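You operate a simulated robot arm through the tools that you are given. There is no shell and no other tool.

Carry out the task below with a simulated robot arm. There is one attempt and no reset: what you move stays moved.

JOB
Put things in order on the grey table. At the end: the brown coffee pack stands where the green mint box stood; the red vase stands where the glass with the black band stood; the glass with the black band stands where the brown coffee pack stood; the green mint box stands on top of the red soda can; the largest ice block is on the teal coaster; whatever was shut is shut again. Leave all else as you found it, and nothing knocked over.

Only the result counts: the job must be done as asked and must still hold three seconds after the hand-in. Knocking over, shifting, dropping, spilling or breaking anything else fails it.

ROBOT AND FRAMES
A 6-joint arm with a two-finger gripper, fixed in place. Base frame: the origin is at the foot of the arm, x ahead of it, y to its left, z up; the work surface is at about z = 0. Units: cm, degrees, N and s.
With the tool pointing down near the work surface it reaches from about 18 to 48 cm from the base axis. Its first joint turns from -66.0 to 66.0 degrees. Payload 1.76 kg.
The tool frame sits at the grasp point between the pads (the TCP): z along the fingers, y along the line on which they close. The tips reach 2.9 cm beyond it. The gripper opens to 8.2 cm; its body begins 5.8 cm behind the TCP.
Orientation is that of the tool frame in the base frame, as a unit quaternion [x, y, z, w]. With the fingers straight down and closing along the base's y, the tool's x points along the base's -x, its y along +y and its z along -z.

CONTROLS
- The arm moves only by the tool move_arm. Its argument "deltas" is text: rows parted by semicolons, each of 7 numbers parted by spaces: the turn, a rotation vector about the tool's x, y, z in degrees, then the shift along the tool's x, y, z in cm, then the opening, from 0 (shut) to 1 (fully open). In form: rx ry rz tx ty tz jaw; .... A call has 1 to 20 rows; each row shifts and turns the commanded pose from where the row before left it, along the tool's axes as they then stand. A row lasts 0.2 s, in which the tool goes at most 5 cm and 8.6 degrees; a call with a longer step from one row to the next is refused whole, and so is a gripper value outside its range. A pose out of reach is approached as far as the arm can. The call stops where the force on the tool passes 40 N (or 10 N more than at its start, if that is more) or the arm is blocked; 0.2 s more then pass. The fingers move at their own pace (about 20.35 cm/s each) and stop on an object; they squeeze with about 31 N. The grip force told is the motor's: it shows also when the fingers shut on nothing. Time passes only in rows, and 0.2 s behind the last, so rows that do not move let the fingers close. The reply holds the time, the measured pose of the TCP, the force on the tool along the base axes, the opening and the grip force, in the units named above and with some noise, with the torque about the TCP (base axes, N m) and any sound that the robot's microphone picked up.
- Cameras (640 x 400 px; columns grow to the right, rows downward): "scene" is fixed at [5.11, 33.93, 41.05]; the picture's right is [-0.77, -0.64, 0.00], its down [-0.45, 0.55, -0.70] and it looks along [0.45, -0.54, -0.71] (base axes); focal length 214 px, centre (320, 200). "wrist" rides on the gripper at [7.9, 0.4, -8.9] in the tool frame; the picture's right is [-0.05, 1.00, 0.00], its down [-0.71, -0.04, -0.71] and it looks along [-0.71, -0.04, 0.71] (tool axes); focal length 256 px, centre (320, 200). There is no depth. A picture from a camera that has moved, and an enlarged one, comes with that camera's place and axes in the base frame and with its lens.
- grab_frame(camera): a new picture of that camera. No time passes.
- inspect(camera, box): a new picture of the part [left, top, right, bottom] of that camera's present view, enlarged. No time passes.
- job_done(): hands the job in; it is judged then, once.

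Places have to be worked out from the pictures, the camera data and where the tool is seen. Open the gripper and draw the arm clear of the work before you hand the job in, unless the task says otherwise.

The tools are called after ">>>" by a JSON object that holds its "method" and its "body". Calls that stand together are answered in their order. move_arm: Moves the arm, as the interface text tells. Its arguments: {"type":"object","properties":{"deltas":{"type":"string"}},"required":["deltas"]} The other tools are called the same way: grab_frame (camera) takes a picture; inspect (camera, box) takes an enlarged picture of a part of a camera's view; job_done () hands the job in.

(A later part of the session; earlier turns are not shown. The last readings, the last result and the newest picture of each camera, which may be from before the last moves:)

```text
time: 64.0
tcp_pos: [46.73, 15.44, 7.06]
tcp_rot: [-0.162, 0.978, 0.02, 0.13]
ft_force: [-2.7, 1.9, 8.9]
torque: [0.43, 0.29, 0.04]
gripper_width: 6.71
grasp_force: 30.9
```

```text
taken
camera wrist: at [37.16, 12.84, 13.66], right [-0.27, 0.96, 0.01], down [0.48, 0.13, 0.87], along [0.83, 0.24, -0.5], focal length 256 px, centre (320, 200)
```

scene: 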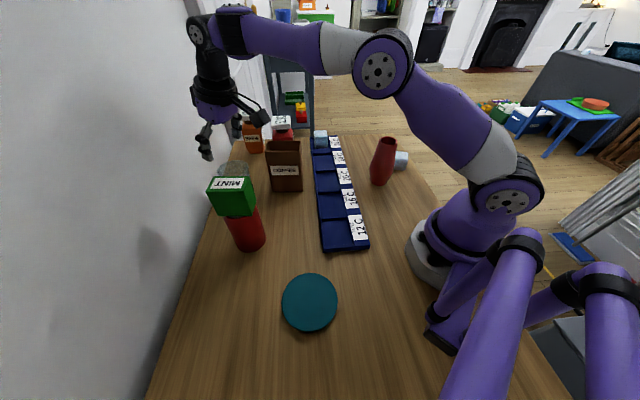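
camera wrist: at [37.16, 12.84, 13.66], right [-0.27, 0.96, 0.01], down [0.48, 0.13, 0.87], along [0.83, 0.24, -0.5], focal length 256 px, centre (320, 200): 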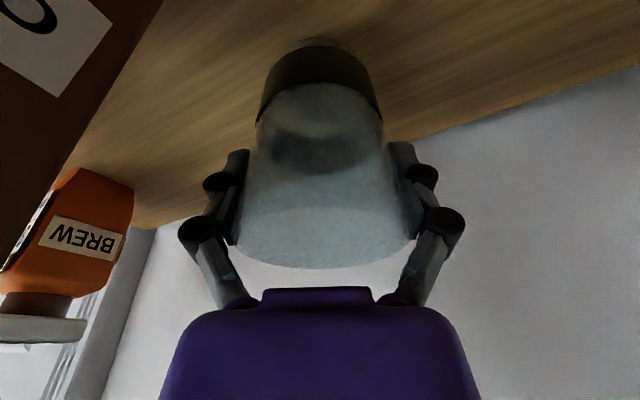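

Gripped at width 6.71. I lift vertically, slowly, and compare.

>>> {"method": "move_arm", "body": {"deltas": "0 0 0 -0.08 0 -0.29 0;0 0 0 -0.13 0 -0.48 0;0 0 0 -0.13 0 -0.48 0;0 0 0 -0.16 0 -0.58 0;0 0 0 0 0 0 0"}}

>>> {"method": "grab_frame", "body": {"camera": "wrist"}}

>>> {"method": "inspect", "body": {"camera": "scene", "box": [190, 90, 310, 210]}}

```text
time: 65.2
tcp_pos: [46.71, 15.63, 8.91]
tcp_rot: [-0.162, 0.978, 0.02, 0.13]
ft_force: [0.6, -0.6, -1.9]
torque: [0.02, -0.02, 0.04]
gripper_width: 6.69
grasp_force: 30.8
```

```text
taken
camera wrist: at [37.14, 12.83, 15.55], right [-0.27, 0.96, 0.01], down [0.48, 0.13, 0.87], along [0.83, 0.24, -0.5], focal length 256 px, centre (320, 200)
```

wrist: 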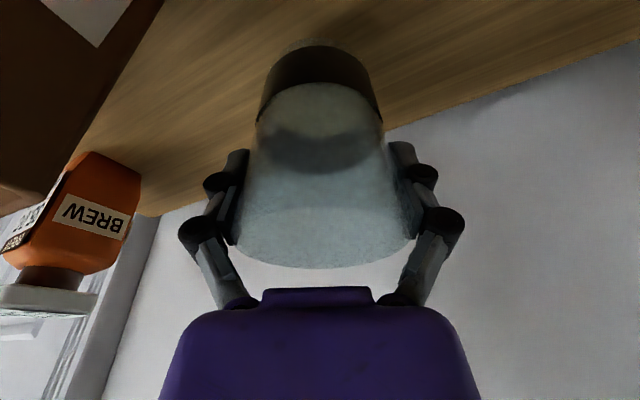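

```text
3.33 times, centred on (250, 150) of scene
camera zoom: at [5.11, 33.93, 41.05], right [-0.77, -0.64, 0.0], down [-0.45, 0.55, -0.7], along [0.45, -0.54, -0.71], focal length 715 px, centre (553, 367)
```

zoom: 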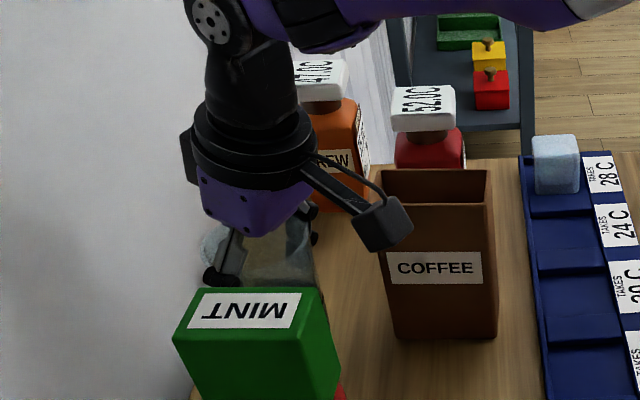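

No slip and level. I raise to z≈17, then draw inward and up to z≈22 so the glass clears the coffee pack.

>>> {"method": "move_arm", "body": {"deltas": "0 0 0 -0.2 0 -0.75 0;0 0 0 -0.262 0 -0.976 0;0 0 0 -0.262 0 -0.976 0;0 0 0 -0.262 0 -0.976 0;0 0 0 -0.262 0 -0.976 0;0 0 0 -0.262 0 -0.976 0;0 0 0 -0.262 0 -0.976 0;0 0 0 -0.262 0 -0.976 0;0 0 0 0.6 0 -0.6 0;0 0 0 1.234 0 -1.19 0;0 0 0 1.234 0 -1.19 0;0 0 0 1.234 0 -1.19 0;0 0 0 1.234 0 -1.19 0;0 0 0 1.234 0 -1.19 0;0 0 0 0.6 0 -0.6 0;0 0 0 0 0 0 0"}}

>>> {"method": "grab_frame", "body": {"camera": "wrist"}}

>>> {"method": "grab_frame", "body": {"camera": "scene"}}

```text
time: 68.6
tcp_pos: [38.25, 12.75, 21.86]
tcp_rot: [-0.161, 0.978, 0.02, 0.13]
ft_force: [0.0, 0.1, -2.5]
torque: [-0.02, 0.03, 0.03]
gripper_width: 6.65
grasp_force: 31.6
```

```text
taken
camera wrist: at [28.64, 10.03, 28.42], right [-0.27, 0.96, 0.01], down [0.48, 0.13, 0.87], along [0.83, 0.24, -0.5], focal length 256 px, centre (320, 200)
```

wrist: 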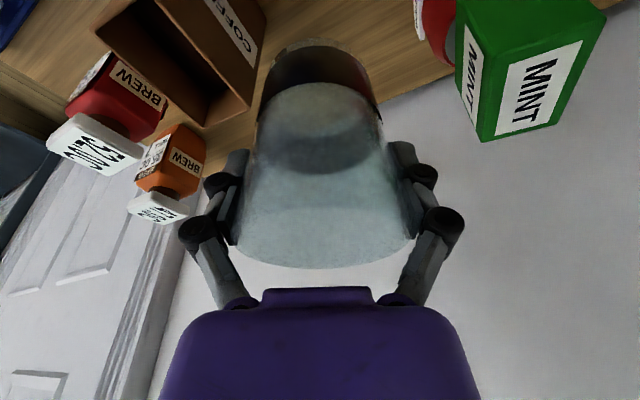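

```text
taken
```

scene: 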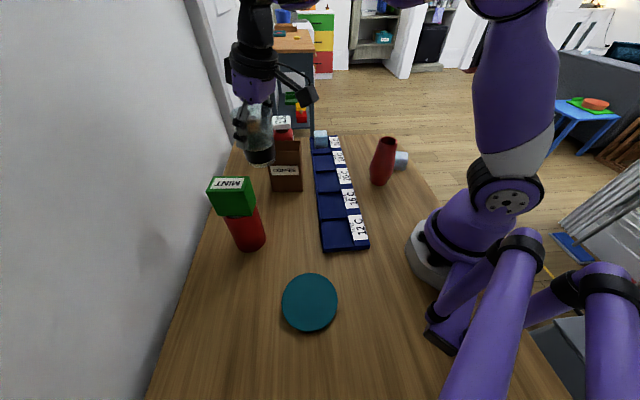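

Glass is held level at bottom height ≈14.9 cm. I draw further inward and swing around toward the coffee's old place, rotating about the vertical to keep the glass upright.

>>> {"method": "move_arm", "body": {"deltas": "0 0 0 0.8 0 -0.21 0;0 0 0 1.6 0 -0.43 0;0 0 0 1.6 0 -0.43 0;0 0 0 1.6 0 -0.43 0;0 0 0 0.97 0 -0.26 0;0.94 0 3.5 0 0 0 0;1.74 0 6.5 0 0 0 0;1.74 0 6.5 0 0 0 0;1.74 0 6.5 0 0 0 0;1.34 0 5.0 0 0 0 0;0 0 0 0 0 0 0"}}

>>> {"method": "grab_frame", "body": {"camera": "wrist"}}

```text
time: 71.0
tcp_pos: [31.77, 10.47, 21.76]
tcp_rot: [0.089, 0.987, -0.013, 0.131]
ft_force: [0.4, -0.1, -2.3]
torque: [-0.01, 0.0, 0.02]
gripper_width: 6.65
grasp_force: 31.0
```

```text
taken
camera wrist: at [22.03, 12.85, 28.39], right [0.23, 0.97, 0.01], down [0.48, -0.12, 0.87], along [0.85, -0.19, -0.5], focal length 256 px, centre (320, 200)
```

wrist: 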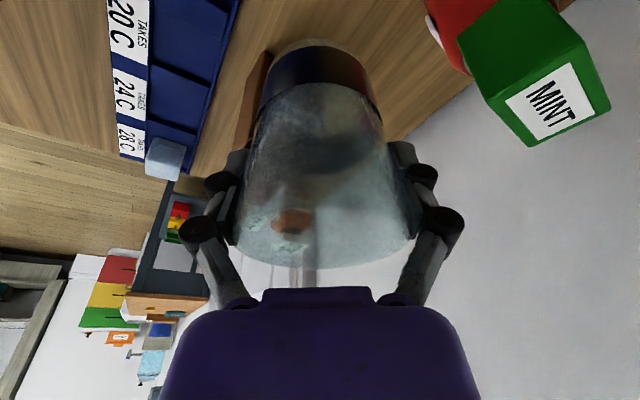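

Tilt kept at 15°, glass level. I continue the swing across, staying above and clear of coffee and vase.

>>> {"method": "move_arm", "body": {"deltas": "0 0 0 -0.234 -1.1 0.063 0;0 0 0 -0.468 -2.2 0.125 0;0 0 0 -0.468 -2.2 0.125 0;0 0 0 -0.468 -2.2 0.125 0;0 0 0 -0.468 -2.2 0.125 0;0 0 0 -0.468 -2.2 0.125 0;0 0 0 -0.468 -2.2 0.125 0;0 0 0 -0.468 -2.2 0.125 0;0 0 0 -0.468 -2.2 0.125 0;0 0 0 -0.468 -2.2 0.125 0;0 0 0 -0.234 -1.1 0.063 0;0.94 0 3.5 0 0 0 0;1.74 0 6.5 0 0 0 0;1.74 0 6.5 0 0 0 0;1.74 0 6.5 0 0 0 0;1.34 0 5.0 0 0 0 0;0 0 0 0 0 0 0"}}

>>> {"method": "grab_frame", "body": {"camera": "wrist"}}

>>> {"method": "grab_frame", "body": {"camera": "scene"}}

```text
time: 74.6
tcp_pos: [32.54, -12.01, 21.91]
tcp_rot: [0.333, 0.933, -0.044, 0.125]
ft_force: [0.4, 0.1, -2.1]
torque: [0.02, -0.02, -0.01]
gripper_width: 6.61
grasp_force: 31.2
```

```text
taken
camera wrist: at [25.16, -5.23, 28.49], right [0.67, 0.74, 0.01], down [0.36, -0.34, 0.87], along [0.65, -0.58, -0.5], focal length 256 px, centre (320, 200)
```

wrist: 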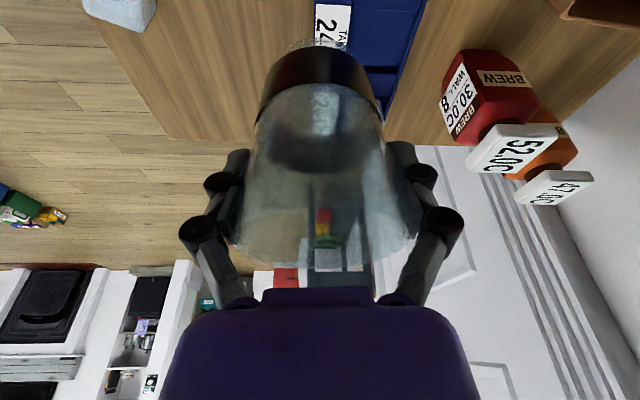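

```text
taken
```

scene: 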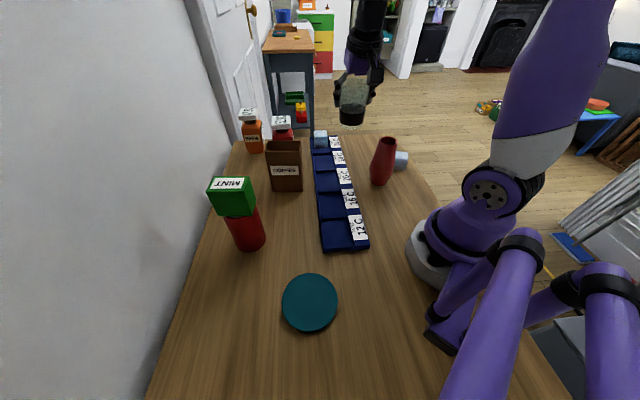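

Everything stays level. I move to above the coffee's old place (32.6, -26.7).

>>> {"method": "move_arm", "body": {"deltas": "0 0 0 -0.645 -0.81 0.173 0;0 0 0 -1.29 -1.62 0.346 0;0 0 0 -1.29 -1.62 0.346 0;0 0 0 -1.29 -1.62 0.346 0;0 0 0 -1.29 -1.62 0.346 0;0 0 0 -1.29 -1.62 0.346 0;0 0 0 -1.29 -1.62 0.346 0;0 0 0 -0.645 -0.81 0.173 0;0 0 0 0 0 0 0"}}

>>> {"method": "grab_frame", "body": {"camera": "wrist"}}

>>> {"method": "grab_frame", "body": {"camera": "scene"}}

```text
time: 76.6
tcp_pos: [32.66, -26.65, 22.0]
tcp_rot: [0.333, 0.934, -0.044, 0.124]
ft_force: [0.2, 0.1, -2.8]
torque: [0.01, 0.01, 0.01]
gripper_width: 6.65
grasp_force: 31.1
```

```text
taken
camera wrist: at [25.24, -19.96, 28.51], right [0.67, 0.74, 0.01], down [0.36, -0.34, 0.87], along [0.65, -0.58, -0.5], focal length 256 px, centre (320, 200)
```

wrist: 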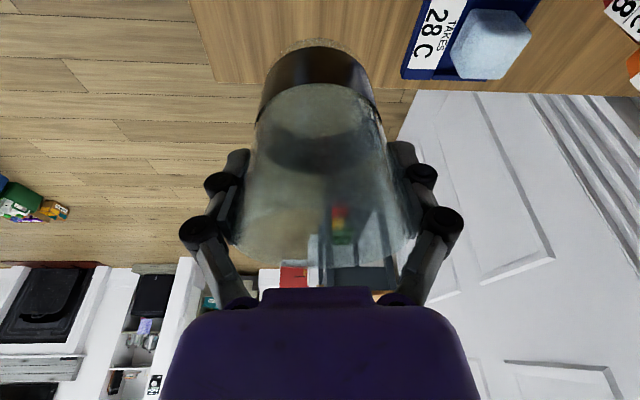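

```text
taken
```

scene: 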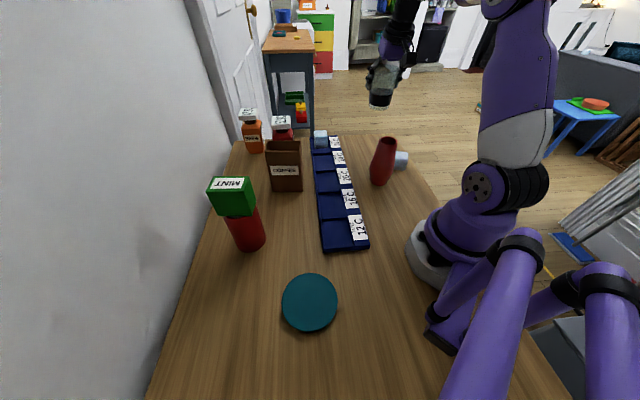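

Right above the target. I lower vertically in 1 cm steps.

>>> {"method": "move_arm", "body": {"deltas": "0 0 0 0.15 0 0.56 0;0 0 0 0.259 0 0.966 0;0 0 0 0.259 0 0.966 0;0 0 0 0.259 0 0.966 0;0 0 0 0.259 0 0.966 0;0 0 0 0.259 0 0.966 0;0 0 0 0.259 0 0.966 0;0 0 0 0.259 0 0.966 0;0 0 0 0.259 0 0.966 0;0 0 0 0.259 0 0.966 0;0 0 0 0.259 0 0.966 0;0 0 0 0.259 0 0.966 0;0 0 0 0.259 0 0.966 0;0 0 0 0.15 0 0.56 0;0 0 0 0 0 0 0"}}

>>> {"method": "grab_frame", "body": {"camera": "wrist"}}

>>> {"method": "inspect", "body": {"camera": "scene", "box": [330, 70, 450, 200]}}

```text
time: 79.8
tcp_pos: [32.69, -26.73, 8.7]
tcp_rot: [0.333, 0.934, -0.044, 0.125]
ft_force: [0.3, -0.2, -2.0]
torque: [-0.02, -0.01, 0.01]
gripper_width: 6.62
grasp_force: 31.1
```

```text
taken
camera wrist: at [25.27, -19.99, 15.29], right [0.67, 0.74, 0.01], down [0.36, -0.34, 0.87], along [0.65, -0.58, -0.5], focal length 256 px, centre (320, 200)
```

wrist: 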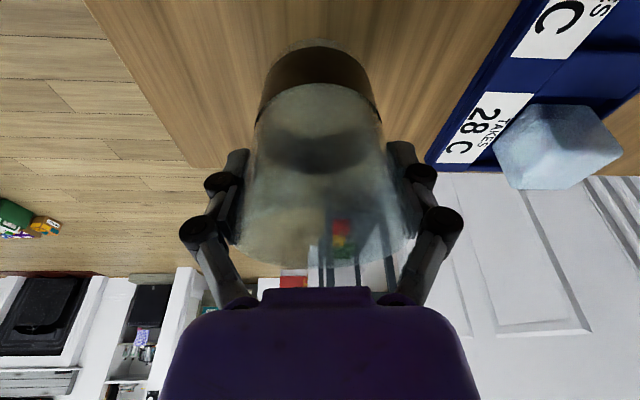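

```text
3.08 times, centred on (390, 135) of scene
camera zoom: at [5.11, 33.93, 41.05], right [-0.77, -0.64, 0.0], down [-0.45, 0.55, -0.7], along [0.45, -0.54, -0.71], focal length 660 px, centre (105, 400)
```

zoom: 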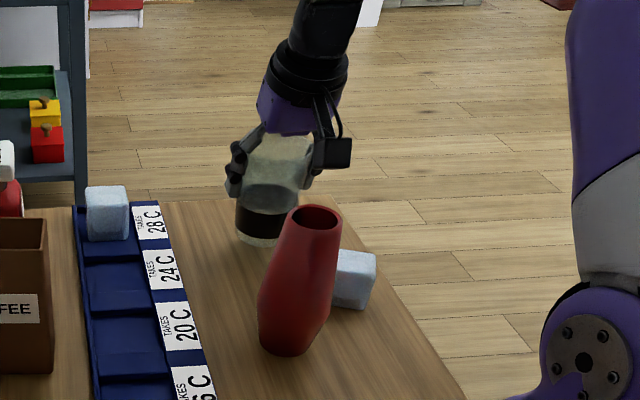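

About 1.6 cm above the table. I lower carefully to contact.

>>> {"method": "move_arm", "body": {"deltas": "0 0 0 0.104 0 0.386 0;0 0 0 0.104 0 0.386 0;0 0 0 0.104 0 0.386 0;0 0 0 0 0 0 0"}}

>>> {"method": "move_arm", "body": {"deltas": "0 0 0 0.052 0 0.193 0;0 0 0 0 0 0 0"}}

>>> {"method": "move_arm", "body": {"deltas": "0 0 0 0.052 0 0.193 0;0 0 0 0 0 0 0"}}

```text
time: 80.8
tcp_pos: [32.61, -26.8, 7.43]
tcp_rot: [0.332, 0.934, -0.045, 0.125]
ft_force: [0.4, 0.3, -3.3]
torque: [0.0, -0.01, -0.01]
gripper_width: 6.61
grasp_force: 30.8
```

```text
time: 81.4
tcp_pos: [32.71, -26.69, 7.42]
tcp_rot: [0.332, 0.934, -0.044, 0.125]
ft_force: [-0.2, -0.2, -2.6]
torque: [0.01, 0.01, 0.0]
gripper_width: 6.62
grasp_force: 30.8
```

```text
time: 82.0
tcp_pos: [32.64, -26.77, 7.09]
tcp_rot: [0.333, 0.933, -0.045, 0.126]
ft_force: [-0.6, 0.1, -2.3]
torque: [-0.04, -0.02, 0.0]
gripper_width: 6.61
grasp_force: 31.3
```

>>> {"method": "move_arm", "body": {"deltas": "0 0 0 0.04 0 0.145 0;0 0 0 0 0 0 0"}}

>>> {"method": "inspect", "body": {"camera": "scene", "box": [350, 110, 420, 180]}}

```text
time: 82.6
tcp_pos: [32.74, -26.64, 7.06]
tcp_rot: [0.333, 0.933, -0.045, 0.126]
ft_force: [-1.3, -1.8, 11.5]
torque: [0.07, -0.14, 0.02]
gripper_width: 6.6
grasp_force: 30.9
```

```text
5.71 times, centred on (385, 145) of scene
camera zoom: at [5.11, 33.94, 41.05], right [-0.77, -0.64, 0.0], down [-0.45, 0.55, -0.7], along [0.45, -0.54, -0.71], focal length 1226 px, centre (-51, 514)
```

zoom: 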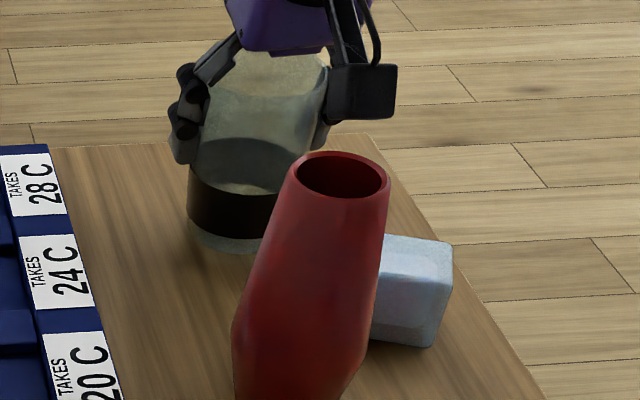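

Contact at TCP z≈7.05. I relieve a touch and open the jaws.

>>> {"method": "move_arm", "body": {"deltas": "0 0 0 -0.02 0 -0.07 0;0 0 0 0 0 0 0.85;0 0 0 0 0 0 0.95;0 0 0 0 0 0 1;0 0 0 0 0 0 1"}}

>>> {"method": "grab_frame", "body": {"camera": "wrist"}}

>>> {"method": "inspect", "body": {"camera": "scene", "box": [350, 110, 420, 180]}}

```text
time: 83.8
tcp_pos: [32.71, -26.65, 7.08]
tcp_rot: [0.332, 0.934, -0.045, 0.125]
ft_force: [-0.8, 0.1, 0.4]
torque: [-0.01, 0.0, -0.02]
gripper_width: 8.2
grasp_force: 0.0
```

```text
taken
camera wrist: at [25.27, -19.97, 13.65], right [0.67, 0.74, 0.01], down [0.36, -0.34, 0.87], along [0.65, -0.58, -0.5], focal length 256 px, centre (320, 200)
```

wrist: 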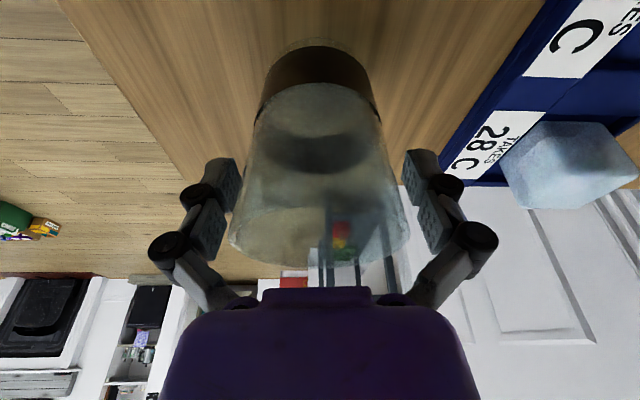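

```text
5.71 times, centred on (385, 145) of scene
camera zoom: at [5.11, 33.93, 41.05], right [-0.77, -0.64, 0.0], down [-0.45, 0.55, -0.7], along [0.45, -0.54, -0.71], focal length 1226 px, centre (-51, 514)
```

zoom: 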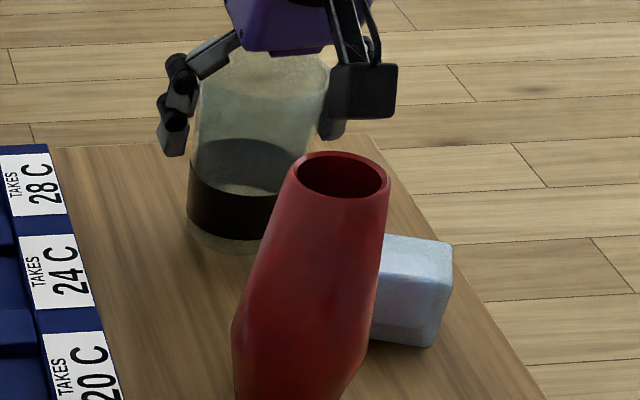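

Glass stands on the coffee's old place. I rise vertically, slowly at first, until clear of the rim.

>>> {"method": "move_arm", "body": {"deltas": "0 0 0 -0.13 0 -0.48 1;0 0 0 -0.26 0 -0.966 1;0 0 0 -0.26 0 -0.966 1;0 0 0 -0.26 0 -0.966 1;0 0 0 -0.39 0 -1.45 1;0 0 0 -0.52 0 -1.93 1;0 0 0 -0.78 0 -2.9 1;0 0 0 -0.78 0 -2.9 1;0 0 0 0 0 0 1"}}

>>> {"method": "grab_frame", "body": {"camera": "wrist"}}

>>> {"method": "grab_frame", "body": {"camera": "scene"}}

```text
time: 85.8
tcp_pos: [32.59, -26.51, 20.22]
tcp_rot: [0.332, 0.934, -0.045, 0.125]
ft_force: [0.3, 0.1, 0.2]
torque: [0.01, -0.02, 0.02]
gripper_width: 8.2
grasp_force: 0.1
```

```text
taken
camera wrist: at [25.24, -19.88, 26.79], right [0.67, 0.74, 0.01], down [0.36, -0.34, 0.87], along [0.65, -0.58, -0.5], focal length 256 px, centre (320, 200)
```

wrist: 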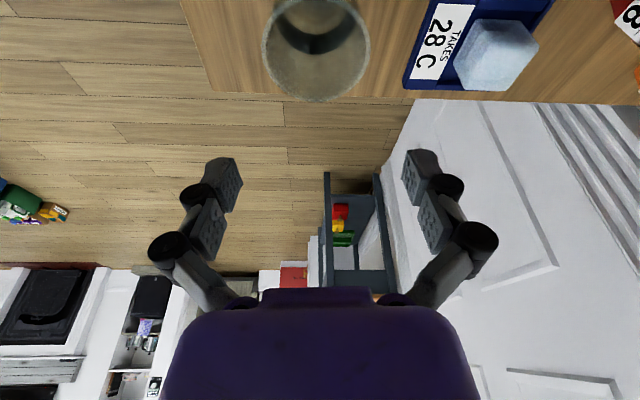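

```text
taken
```

scene: 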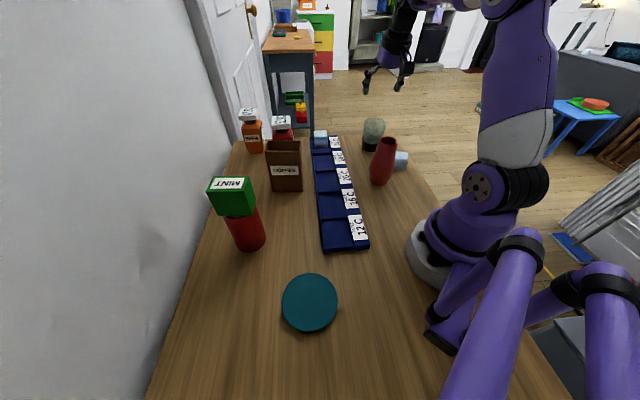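

Glass is placed. Now the vase: I move above it at z≈20, still tilted 15°, and turn to its azimuth to look at it.

>>> {"method": "move_arm", "body": {"deltas": "0 0 0 3.99 0.95 -1.07 1;0 0 0 3.99 0.95 -1.07 1;0 0 0 3.99 0.95 -1.07 1;0 0 0 3.99 0.95 -1.07 1;-1.14 0 -4.25 0 0 0 1;-1.14 0 -4.25 0 0 0 1;0 0 0 0 0 0 1"}}

>>> {"method": "grab_frame", "body": {"camera": "wrist"}}

>>> {"method": "grab_frame", "body": {"camera": "scene"}}

```text
time: 87.4
tcp_pos: [22.27, -13.33, 20.13]
tcp_rot: [0.26, 0.957, -0.035, 0.128]
ft_force: [0.4, -0.5, 0.6]
torque: [0.01, -0.01, 0.02]
gripper_width: 8.18
grasp_force: 0.0
```

```text
taken
camera wrist: at [13.94, -7.79, 26.6], right [0.55, 0.84, 0.01], down [0.41, -0.28, 0.87], along [0.73, -0.47, -0.5], focal length 256 px, centre (320, 200)
```

wrist: 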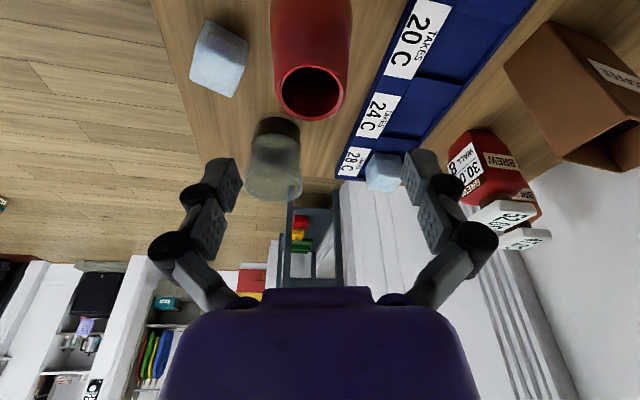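

```text
taken
```

scene: 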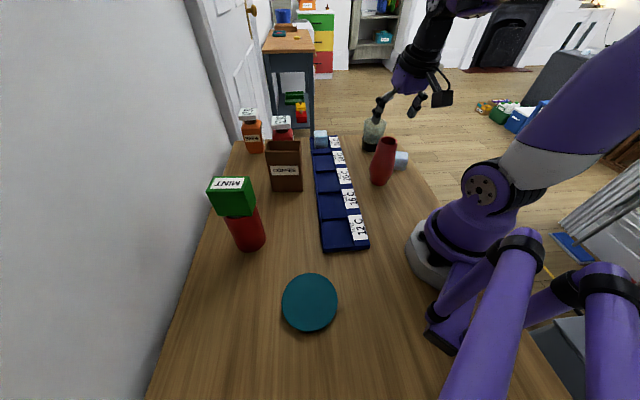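

>>> {"method": "inspect", "body": {"camera": "wrist", "box": [240, 0, 380, 130]}}

>>> {"method": "inspect", "body": {"camera": "scene", "box": [350, 120, 420, 200]}}

```text
3.08 times, centred on (310, 65) of wrist
camera zoom: at [13.94, -7.79, 26.6], right [0.55, 0.84, 0.01], down [0.41, -0.28, 0.87], along [0.73, -0.47, -0.5], focal length 788 px, centre (351, 615)
```

zoom: 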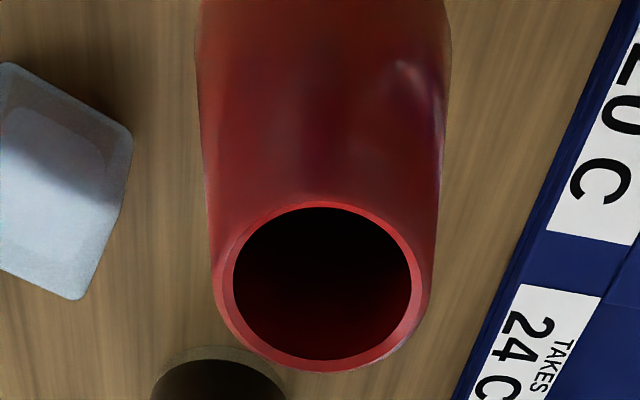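

```text
5.00 times, centred on (385, 160) of scene
camera zoom: at [5.11, 33.93, 41.05], right [-0.77, -0.64, 0.0], down [-0.45, 0.55, -0.7], along [0.45, -0.54, -0.71], focal length 1072 px, centre (-5, 400)
```

zoom: 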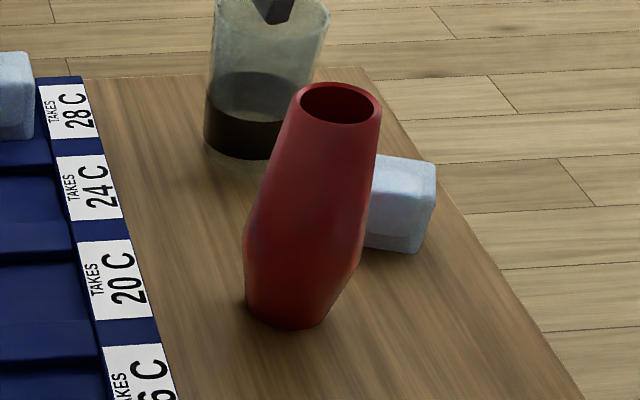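

The vase rim sits 0.45 cm to the tool's -y side and 0.2 cm further out than the TCP; rim height ≈13.7. I correct and descend part-way, then check.

>>> {"method": "move_arm", "body": {"deltas": "0 0 0 0.33 -0.15 1.5 1;0 0 0 0.33 -0.15 1.5 1;0 0 0 0.33 -0.15 1.5 1;0 0 0 0 0 0 1"}}

>>> {"method": "grab_frame", "body": {"camera": "wrist"}}

```text
time: 88.4
tcp_pos: [22.29, -13.74, 15.42]
tcp_rot: [0.261, 0.956, -0.034, 0.128]
ft_force: [-0.2, 0.5, -0.3]
torque: [0.02, 0.01, 0.0]
gripper_width: 8.19
grasp_force: 0.0
```

```text
taken
camera wrist: at [13.91, -8.27, 22.01], right [0.55, 0.83, 0.01], down [0.41, -0.28, 0.87], along [0.73, -0.47, -0.5], focal length 256 px, centre (320, 200)
```

wrist: 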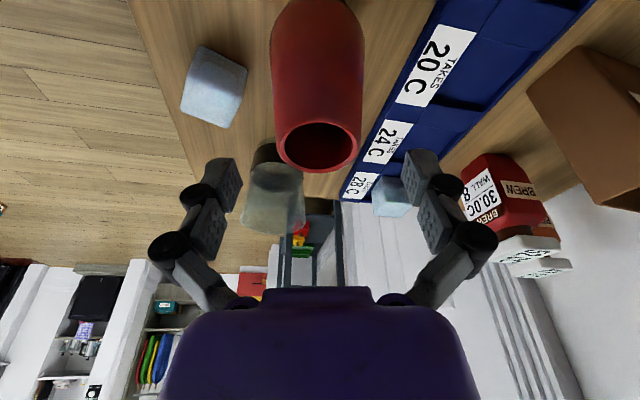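

I zoom to measure the rim position precisely.

>>> {"method": "inspect", "body": {"camera": "wrist", "box": [250, 90, 390, 190]}}

>>> {"method": "inspect", "body": {"camera": "scene", "box": [340, 60, 440, 200]}}

```text
4.00 times, centred on (320, 140) of wrist
camera zoom: at [13.91, -8.27, 22.01], right [0.55, 0.83, 0.01], down [0.41, -0.28, 0.87], along [0.73, -0.47, -0.5], focal length 1024 px, centre (320, 440)
```

zoom: 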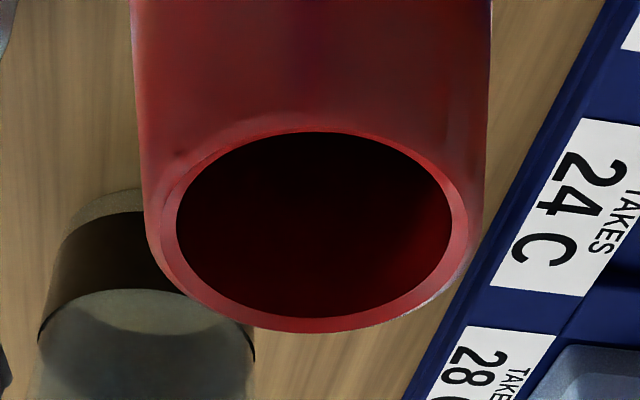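

```text
2.86 times, centred on (390, 130) of scene
camera zoom: at [5.11, 33.93, 41.05], right [-0.77, -0.64, 0.0], down [-0.45, 0.55, -0.7], along [0.45, -0.54, -0.71], focal length 613 px, centre (120, 400)
```

zoom: 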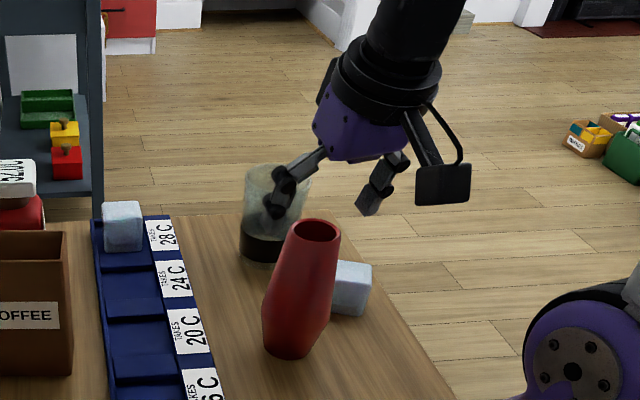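

Refined: rim height ≈13.1 and the vase is nearly centred. I descend to TCP z≈9.5 and check the palm clearance.

>>> {"method": "move_arm", "body": {"deltas": "0 0 0 0.33 0 1.386 1;0 0 0 0.33 0 1.386 1;0 0 0 0.33 0 1.386 1;0 0 0 0.33 0 1.386 1;0 0 0 0 0 0 1"}}

>>> {"method": "grab_frame", "body": {"camera": "wrist"}}

>>> {"method": "inspect", "body": {"camera": "scene", "box": [340, 80, 440, 200]}}

```text
time: 89.6
tcp_pos: [22.35, -13.91, 9.61]
tcp_rot: [0.26, 0.956, -0.035, 0.128]
ft_force: [-0.1, 0.3, -0.4]
torque: [-0.01, 0.01, -0.01]
gripper_width: 8.2
grasp_force: 0.0
```

```text
taken
camera wrist: at [14.08, -8.42, 16.25], right [0.55, 0.83, 0.01], down [0.41, -0.28, 0.87], along [0.73, -0.47, -0.5], focal length 256 px, centre (320, 200)
```

wrist: 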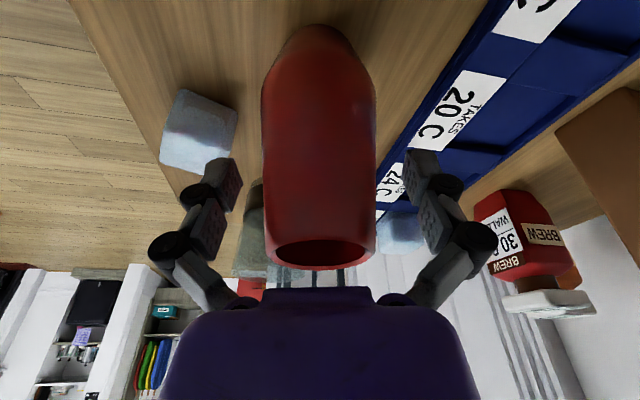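

```text
3.33 times, centred on (390, 140) of scene
camera zoom: at [5.11, 33.93, 41.05], right [-0.77, -0.64, 0.0], down [-0.45, 0.55, -0.7], along [0.45, -0.54, -0.71], focal length 715 px, centre (87, 400)
```

zoom: 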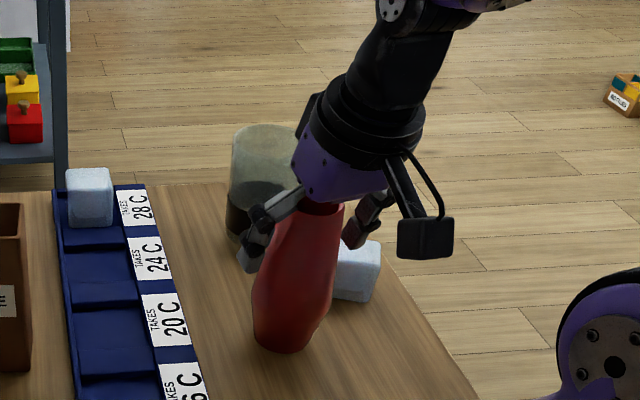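

Clearances look right (rim ≈13.0 high). I lower 1.2 cm more and close gradually on the vase body.

>>> {"method": "move_arm", "body": {"deltas": "0 0 0 0.155 -0.05 0.58 1;0 0 0 0.155 0 0.58 1;0 0 0 0 0 0 1;0 0 0 0 0 0 0.85;0 0 0 0 0 0 0.78;0 0 0 0 0 0 0.74;0 0 0 0 0 0 0.7;0 0 0 0 0 0 0.66;0 0 0 0 0 0 0.62;0 0 0 0 0 0 0.55;0 0 0 0 0 0 0.4;0 0 0 0 0 0 0;0 0 0 0 0 0 0"}}

>>> {"method": "grab_frame", "body": {"camera": "wrist"}}

>>> {"method": "inspect", "body": {"camera": "scene", "box": [340, 80, 440, 200]}}

```text
time: 92.4
tcp_pos: [22.4, -14.0, 8.49]
tcp_rot: [0.26, 0.956, -0.035, 0.128]
ft_force: [-1.5, 7.0, 17.4]
torque: [0.3, 0.12, -0.02]
gripper_width: 5.75
grasp_force: 31.0
```

```text
taken
camera wrist: at [14.04, -8.46, 15.1], right [0.55, 0.84, 0.01], down [0.41, -0.28, 0.87], along [0.73, -0.47, -0.5], focal length 256 px, centre (320, 200)
```

wrist: 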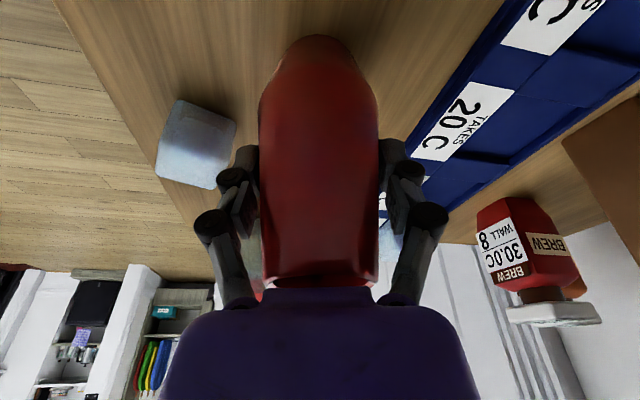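

```text
3.33 times, centred on (390, 140) of scene
camera zoom: at [5.11, 33.94, 41.05], right [-0.77, -0.64, 0.0], down [-0.45, 0.55, -0.7], along [0.45, -0.54, -0.71], focal length 715 px, centre (87, 400)
```

zoom: 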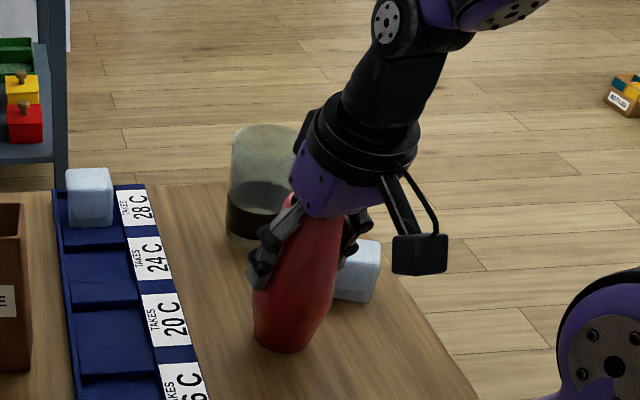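

Gripped at width 5.75. I lift very slowly and compare pictures.

>>> {"method": "move_arm", "body": {"deltas": "0 0 0 -0.052 0 -0.193 0;0 0 0 -0.078 0 -0.29 0;0 0 0 -0.104 0 -0.386 0;0 0 0 -0.104 0 -0.386 0;0 0 0 -0.104 0 -0.386 0;0 0 0 0 0 0 0"}}

>>> {"method": "grab_frame", "body": {"camera": "wrist"}}

>>> {"method": "inspect", "body": {"camera": "scene", "box": [340, 80, 440, 200]}}

```text
time: 93.8
tcp_pos: [22.33, -14.06, 10.2]
tcp_rot: [0.26, 0.957, -0.034, 0.127]
ft_force: [-0.2, 0.1, -3.9]
torque: [-0.02, -0.01, 0.01]
gripper_width: 5.73
grasp_force: 30.9
```

```text
taken
camera wrist: at [14.02, -8.4, 16.77], right [0.55, 0.83, 0.01], down [0.41, -0.28, 0.87], along [0.73, -0.47, -0.5], focal length 256 px, centre (320, 200)
```

wrist: 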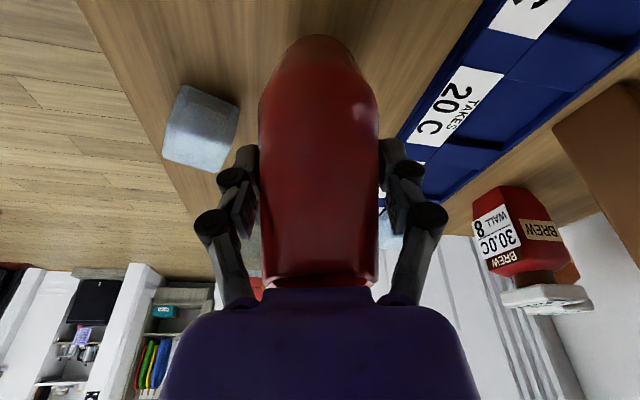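

```text
3.33 times, centred on (390, 140) of scene
camera zoom: at [5.11, 33.93, 41.05], right [-0.77, -0.64, 0.0], down [-0.45, 0.55, -0.7], along [0.45, -0.54, -0.71], focal length 715 px, centre (87, 400)
```

zoom: 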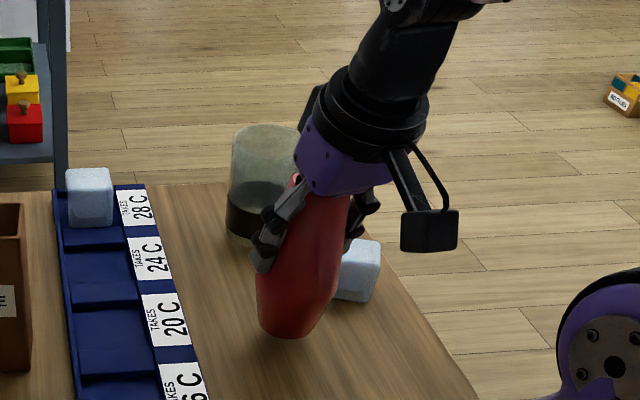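

The vase lifts without slip (about 3.5 N). I raise it to z≈23 and begin swinging toward the glass's old spot.

>>> {"method": "move_arm", "body": {"deltas": "0 0 0 -0.155 0 -0.58 0;0 0 0 -0.259 0 -0.966 0;0 0 0 -0.259 0 -0.966 0;0 0 0 -0.259 0 -0.966 0;0 0 0 -0.259 0 -0.966 0;0 0 0 -0.259 0 -0.966 0;0 0 0 -0.259 0 -0.966 0;0 0 0 -0.259 0 -0.966 0;0 0 0 -0.259 0 -0.966 0;0 0 0 -0.259 0 -0.966 0;0 0 0 -0.259 0 -0.966 0;0 0 0 -0.259 0 -0.966 0;0 0 0 -0.259 0 -0.966 0;0 0 0 -0.155 0 -0.58 0;0 0 0 0 0 0 0"}}

>>> {"method": "grab_frame", "body": {"camera": "wrist"}}

```text
time: 97.0
tcp_pos: [22.46, -13.91, 23.47]
tcp_rot: [0.261, 0.956, -0.034, 0.127]
ft_force: [0.4, -0.2, -3.4]
torque: [0.0, 0.02, 0.0]
gripper_width: 5.69
grasp_force: 30.4
```

```text
taken
camera wrist: at [13.98, -8.42, 30.06], right [0.55, 0.83, 0.01], down [0.41, -0.28, 0.87], along [0.73, -0.47, -0.5], focal length 256 px, centre (320, 200)
```

wrist: 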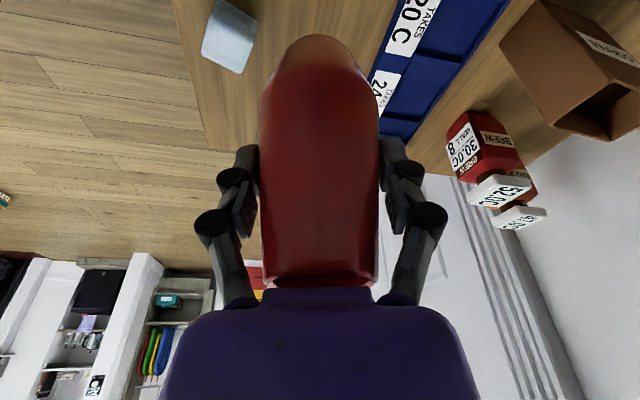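

No slip; bottom at ≈15 cm. I rotate part-way and carry it across, inside of the coffee pack.

>>> {"method": "move_arm", "body": {"deltas": "-0.8 0 -3.0 0 0 0 0;-1.62 0 -6.04 0 0 0 0;-1.62 0 -6.04 0 0 0 0;-1.62 0 -6.04 0 0 0 0;-0.8 0 -3.0 0 0 0 0;0 0 0 -0.245 1.03 0.066 0;0 0 0 -0.49 2.055 0.132 0;0 0 0 -0.49 2.055 0.132 0;0 0 0 -0.49 2.055 0.132 0;0 0 0 -0.49 2.055 0.132 0;0 0 0 -0.49 2.055 0.132 0;0 0 0 -0.49 2.055 0.132 0;0 0 0 -0.49 2.055 0.132 0;0 0 0 -0.49 2.055 0.132 0;0 0 0 -0.49 2.055 0.132 0;0 0 0 -0.49 2.055 0.132 0;0 0 0 -0.245 1.03 0.066 0;0 0 0 0 0 0 0"}}

>>> {"method": "grab_frame", "body": {"camera": "wrist"}}

>>> {"method": "grab_frame", "body": {"camera": "scene"}}

```text
time: 100.8
tcp_pos: [30.06, 8.15, 23.41]
tcp_rot: [0.047, 0.99, -0.008, 0.132]
ft_force: [-0.1, -0.8, -4.8]
torque: [0.03, -0.01, 0.0]
gripper_width: 5.72
grasp_force: 30.7
```

```text
taken
camera wrist: at [20.2, 9.54, 30.05], right [0.15, 0.99, 0.01], down [0.49, -0.08, 0.87], along [0.86, -0.12, -0.5], focal length 256 px, centre (320, 200)
```

wrist: 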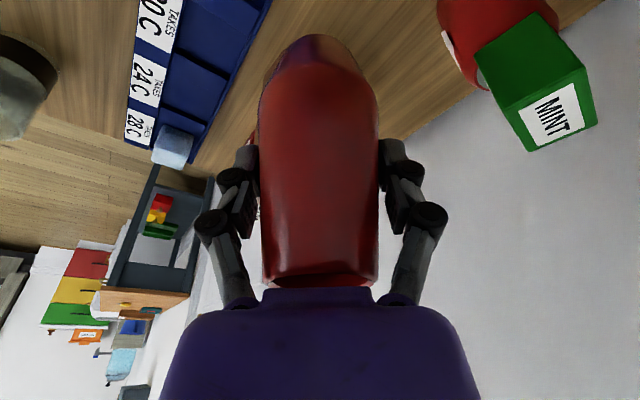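

```text
taken
```

scene: 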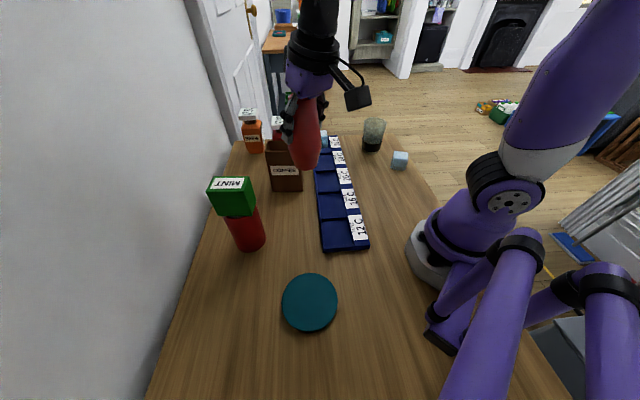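

All steady. I finish the rotation to ψ≈18.7° and move out to (38.2, 12.75) at the same height.

>>> {"method": "move_arm", "body": {"deltas": "-0.78 0 -2.9 0 0 0 0;-1.56 0 -5.82 0 0 0 0;-1.56 0 -5.82 0 0 0 0;-1.56 0 -5.82 0 0 0 0;-0.78 0 -2.9 0 0 0 0;0 0 0 -0.88 0.175 0.238 0;0 0 0 -1.77 0.35 0.476 0;0 0 0 -1.77 0.35 0.476 0;0 0 0 -1.77 0.35 0.476 0;0 0 0 -1.77 0.35 0.476 0;0 0 0 -0.88 0.175 0.238 0;0 0 0 0 0 0 0"}}

>>> {"method": "grab_frame", "body": {"camera": "wrist"}}

>>> {"method": "grab_frame", "body": {"camera": "scene"}}

```text
time: 103.4
tcp_pos: [38.1, 12.77, 23.45]
tcp_rot: [-0.161, 0.978, 0.02, 0.13]
ft_force: [0.0, -0.1, -4.1]
torque: [-0.01, -0.01, 0.0]
gripper_width: 5.71
grasp_force: 30.8
```

```text
taken
camera wrist: at [28.62, 10.01, 29.97], right [-0.27, 0.96, 0.01], down [0.48, 0.13, 0.87], along [0.83, 0.24, -0.5], focal length 256 px, centre (320, 200)
```

wrist: 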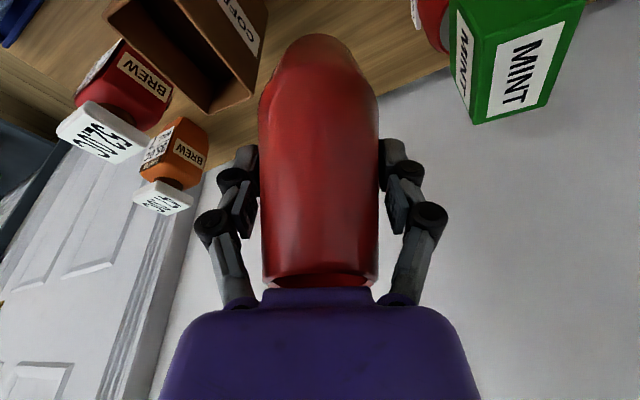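

```text
taken
```

scene: 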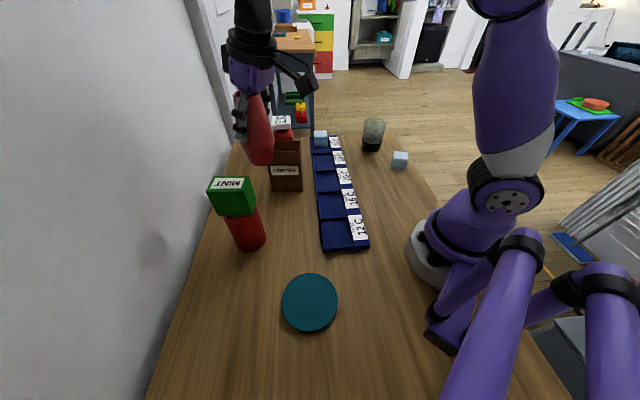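

Vase is centred on the TCP and level. I move outward and down toward (46.7, 15.7, 17.5), the same lane used for the glass.

>>> {"method": "move_arm", "body": {"deltas": "0 0 0 -0.6 0 0.68 0;0 0 0 -1.2 0.01 1.357 0;0 0 0 -1.2 0.01 1.357 0;0 0 0 -1.2 0.01 1.357 0;0 0 0 -1.2 0.01 1.357 0;0 0 0 -1.2 0.01 1.357 0;0 0 0 -0.6 0 0.68 0;0 0 0 0 0 0 0"}}

>>> {"method": "grab_frame", "body": {"camera": "wrist"}}

>>> {"method": "inspect", "body": {"camera": "scene", "box": [190, 70, 310, 210]}}

```text
time: 105.2
tcp_pos: [46.7, 15.69, 17.48]
tcp_rot: [-0.161, 0.978, 0.02, 0.13]
ft_force: [0.7, -0.1, -3.4]
torque: [-0.04, 0.0, -0.02]
gripper_width: 5.7
grasp_force: 31.6
```

```text
taken
camera wrist: at [37.22, 12.99, 23.94], right [-0.27, 0.96, 0.01], down [0.48, 0.13, 0.87], along [0.83, 0.24, -0.5], focal length 256 px, centre (320, 200)
```

wrist: 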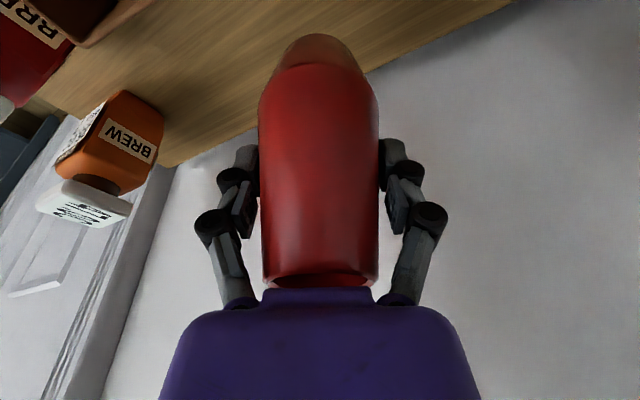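

```text
2.86 times, centred on (250, 140) of scene
camera zoom: at [5.11, 33.93, 41.05], right [-0.77, -0.64, 0.0], down [-0.45, 0.55, -0.7], along [0.45, -0.54, -0.71], focal length 613 px, centre (520, 371)
```

zoom: 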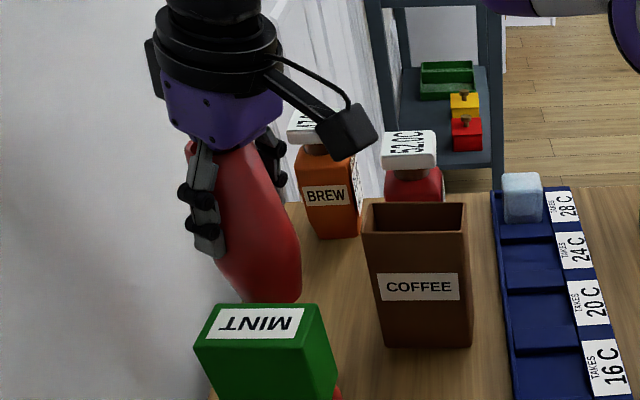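

On target at (46.7, 15.7). I lower vertically to just above the table.

>>> {"method": "move_arm", "body": {"deltas": "0 0 0 0.155 0 0.58 0;0 0 0 0.259 0 0.966 0;0 0 0 0.259 0 0.966 0;0 0 0 0.259 0 0.966 0;0 0 0 0.259 0 0.966 0;0 0 0 0.259 0 0.966 0;0 0 0 0.259 0 0.966 0;0 0 0 0.155 0 0.58 0;0 0 0 0.104 0 0.386 0;0 0 0 0 0 0 0"}}

>>> {"method": "grab_frame", "body": {"camera": "wrist"}}

>>> {"method": "inspect", "body": {"camera": "scene", "box": [190, 70, 310, 210]}}

```text
time: 107.4
tcp_pos: [46.65, 15.57, 9.72]
tcp_rot: [-0.161, 0.978, 0.02, 0.129]
ft_force: [-0.1, 0.2, -4.5]
torque: [0.01, 0.0, 0.02]
gripper_width: 5.7
grasp_force: 31.4
```

```text
taken
camera wrist: at [37.2, 12.88, 16.36], right [-0.27, 0.96, 0.01], down [0.48, 0.13, 0.87], along [0.83, 0.24, -0.5], focal length 256 px, centre (320, 200)
```

wrist: 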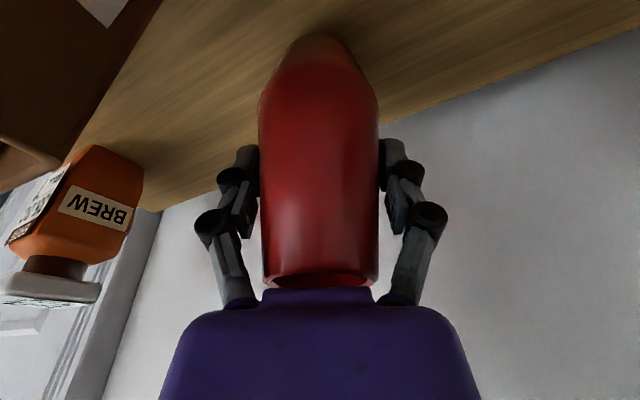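

```text
2.86 times, centred on (250, 140) of scene
camera zoom: at [5.11, 33.93, 41.05], right [-0.77, -0.64, 0.0], down [-0.45, 0.55, -0.7], along [0.45, -0.54, -0.71], focal length 613 px, centre (520, 371)
```

zoom: 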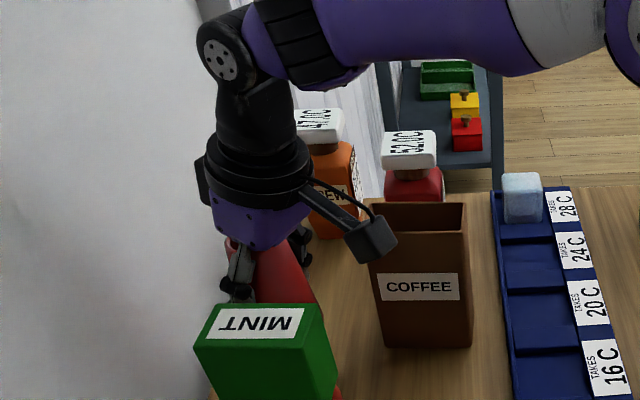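

Vase bottom is about 1.2 cm above the table. I lower in small steps to contact.

>>> {"method": "move_arm", "body": {"deltas": "0 0 0 0.104 0 0.386 0;0 0 0 0.104 0 0.386 0;0 0 0 0 0 0 0"}}

>>> {"method": "move_arm", "body": {"deltas": "0 0 0 0.052 0 0.193 0;0 0 0 0 0 0 0"}}

>>> {"method": "move_arm", "body": {"deltas": "0 0 0 0.04 0 0.145 0;0 0 0 0 0 0 0"}}

```text
time: 108.2
tcp_pos: [46.69, 15.63, 8.96]
tcp_rot: [-0.162, 0.978, 0.02, 0.13]
ft_force: [-1.0, 0.2, -3.8]
torque: [0.01, 0.05, 0.0]
gripper_width: 5.66
grasp_force: 31.3
```

```text
time: 108.8
tcp_pos: [46.8, 15.58, 8.73]
tcp_rot: [-0.161, 0.978, 0.02, 0.129]
ft_force: [-0.1, -0.1, -4.8]
torque: [-0.02, 0.01, 0.0]
gripper_width: 5.72
grasp_force: 31.0
```

```text
time: 109.4
tcp_pos: [46.77, 15.52, 8.68]
tcp_rot: [-0.161, 0.978, 0.02, 0.13]
ft_force: [0.1, 0.1, -4.1]
torque: [-0.03, 0.0, -0.03]
gripper_width: 5.72
grasp_force: 30.7
```

>>> {"method": "move_arm", "body": {"deltas": "0 0 0 0.04 0 0.145 0;0 0 0 0 0 0 0"}}

>>> {"method": "move_arm", "body": {"deltas": "0 0 0 0.026 0 0.097 0;0 0 0 0 0 0 0"}}

```text
time: 110.0
tcp_pos: [46.61, 15.56, 8.73]
tcp_rot: [-0.16, 0.978, 0.019, 0.131]
ft_force: [-5.8, -1.5, 10.5]
torque: [0.04, 0.28, 0.06]
gripper_width: 5.71
grasp_force: 30.8
```

```text
time: 110.6
tcp_pos: [46.84, 15.54, 8.53]
tcp_rot: [-0.159, 0.978, 0.019, 0.134]
ft_force: [-2.2, -6.1, 22.7]
torque: [-0.26, 0.07, 0.01]
gripper_width: 5.68
grasp_force: 31.4
```

Contact is established. I relieve slightly and open the jaws gradually.

>>> {"method": "move_arm", "body": {"deltas": "0 0 0 -0.03 0 -0.12 0;0 0 0 0 0 0 0.74;0 0 0 0 0 0 0.82;0 0 0 0 0 0 0.9;0 0 0 0 0 0 1;0 0 0 0 0 0 1"}}

>>> {"method": "grab_frame", "body": {"camera": "wrist"}}

>>> {"method": "inspect", "body": {"camera": "scene", "box": [190, 70, 310, 210]}}

```text
time: 112.0
tcp_pos: [46.79, 15.65, 8.57]
tcp_rot: [-0.161, 0.978, 0.02, 0.13]
ft_force: [0.5, 0.3, -0.3]
torque: [0.01, 0.0, 0.02]
gripper_width: 8.21
grasp_force: 0.1
```

```text
taken
camera wrist: at [37.22, 12.94, 15.11], right [-0.27, 0.96, 0.01], down [0.48, 0.13, 0.87], along [0.83, 0.24, -0.5], focal length 256 px, centre (320, 200)
```

wrist: 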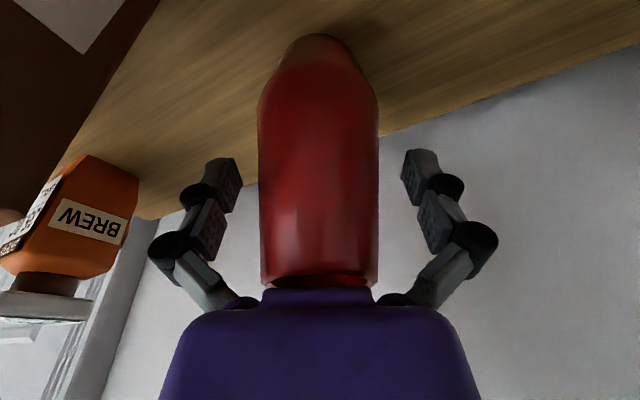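

```text
2.86 times, centred on (250, 140) of scene
camera zoom: at [5.11, 33.93, 41.05], right [-0.77, -0.64, 0.0], down [-0.45, 0.55, -0.7], along [0.45, -0.54, -0.71], focal length 613 px, centre (520, 371)
```

zoom: 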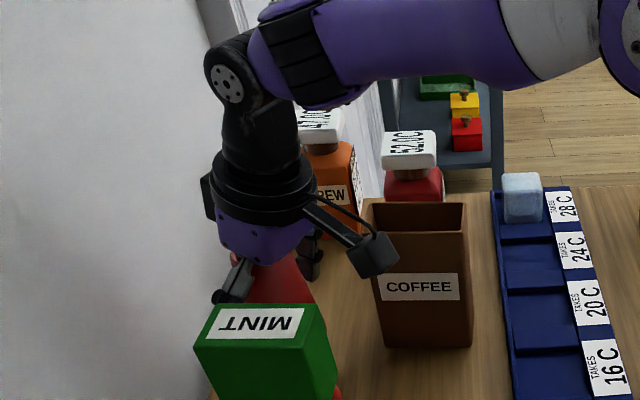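

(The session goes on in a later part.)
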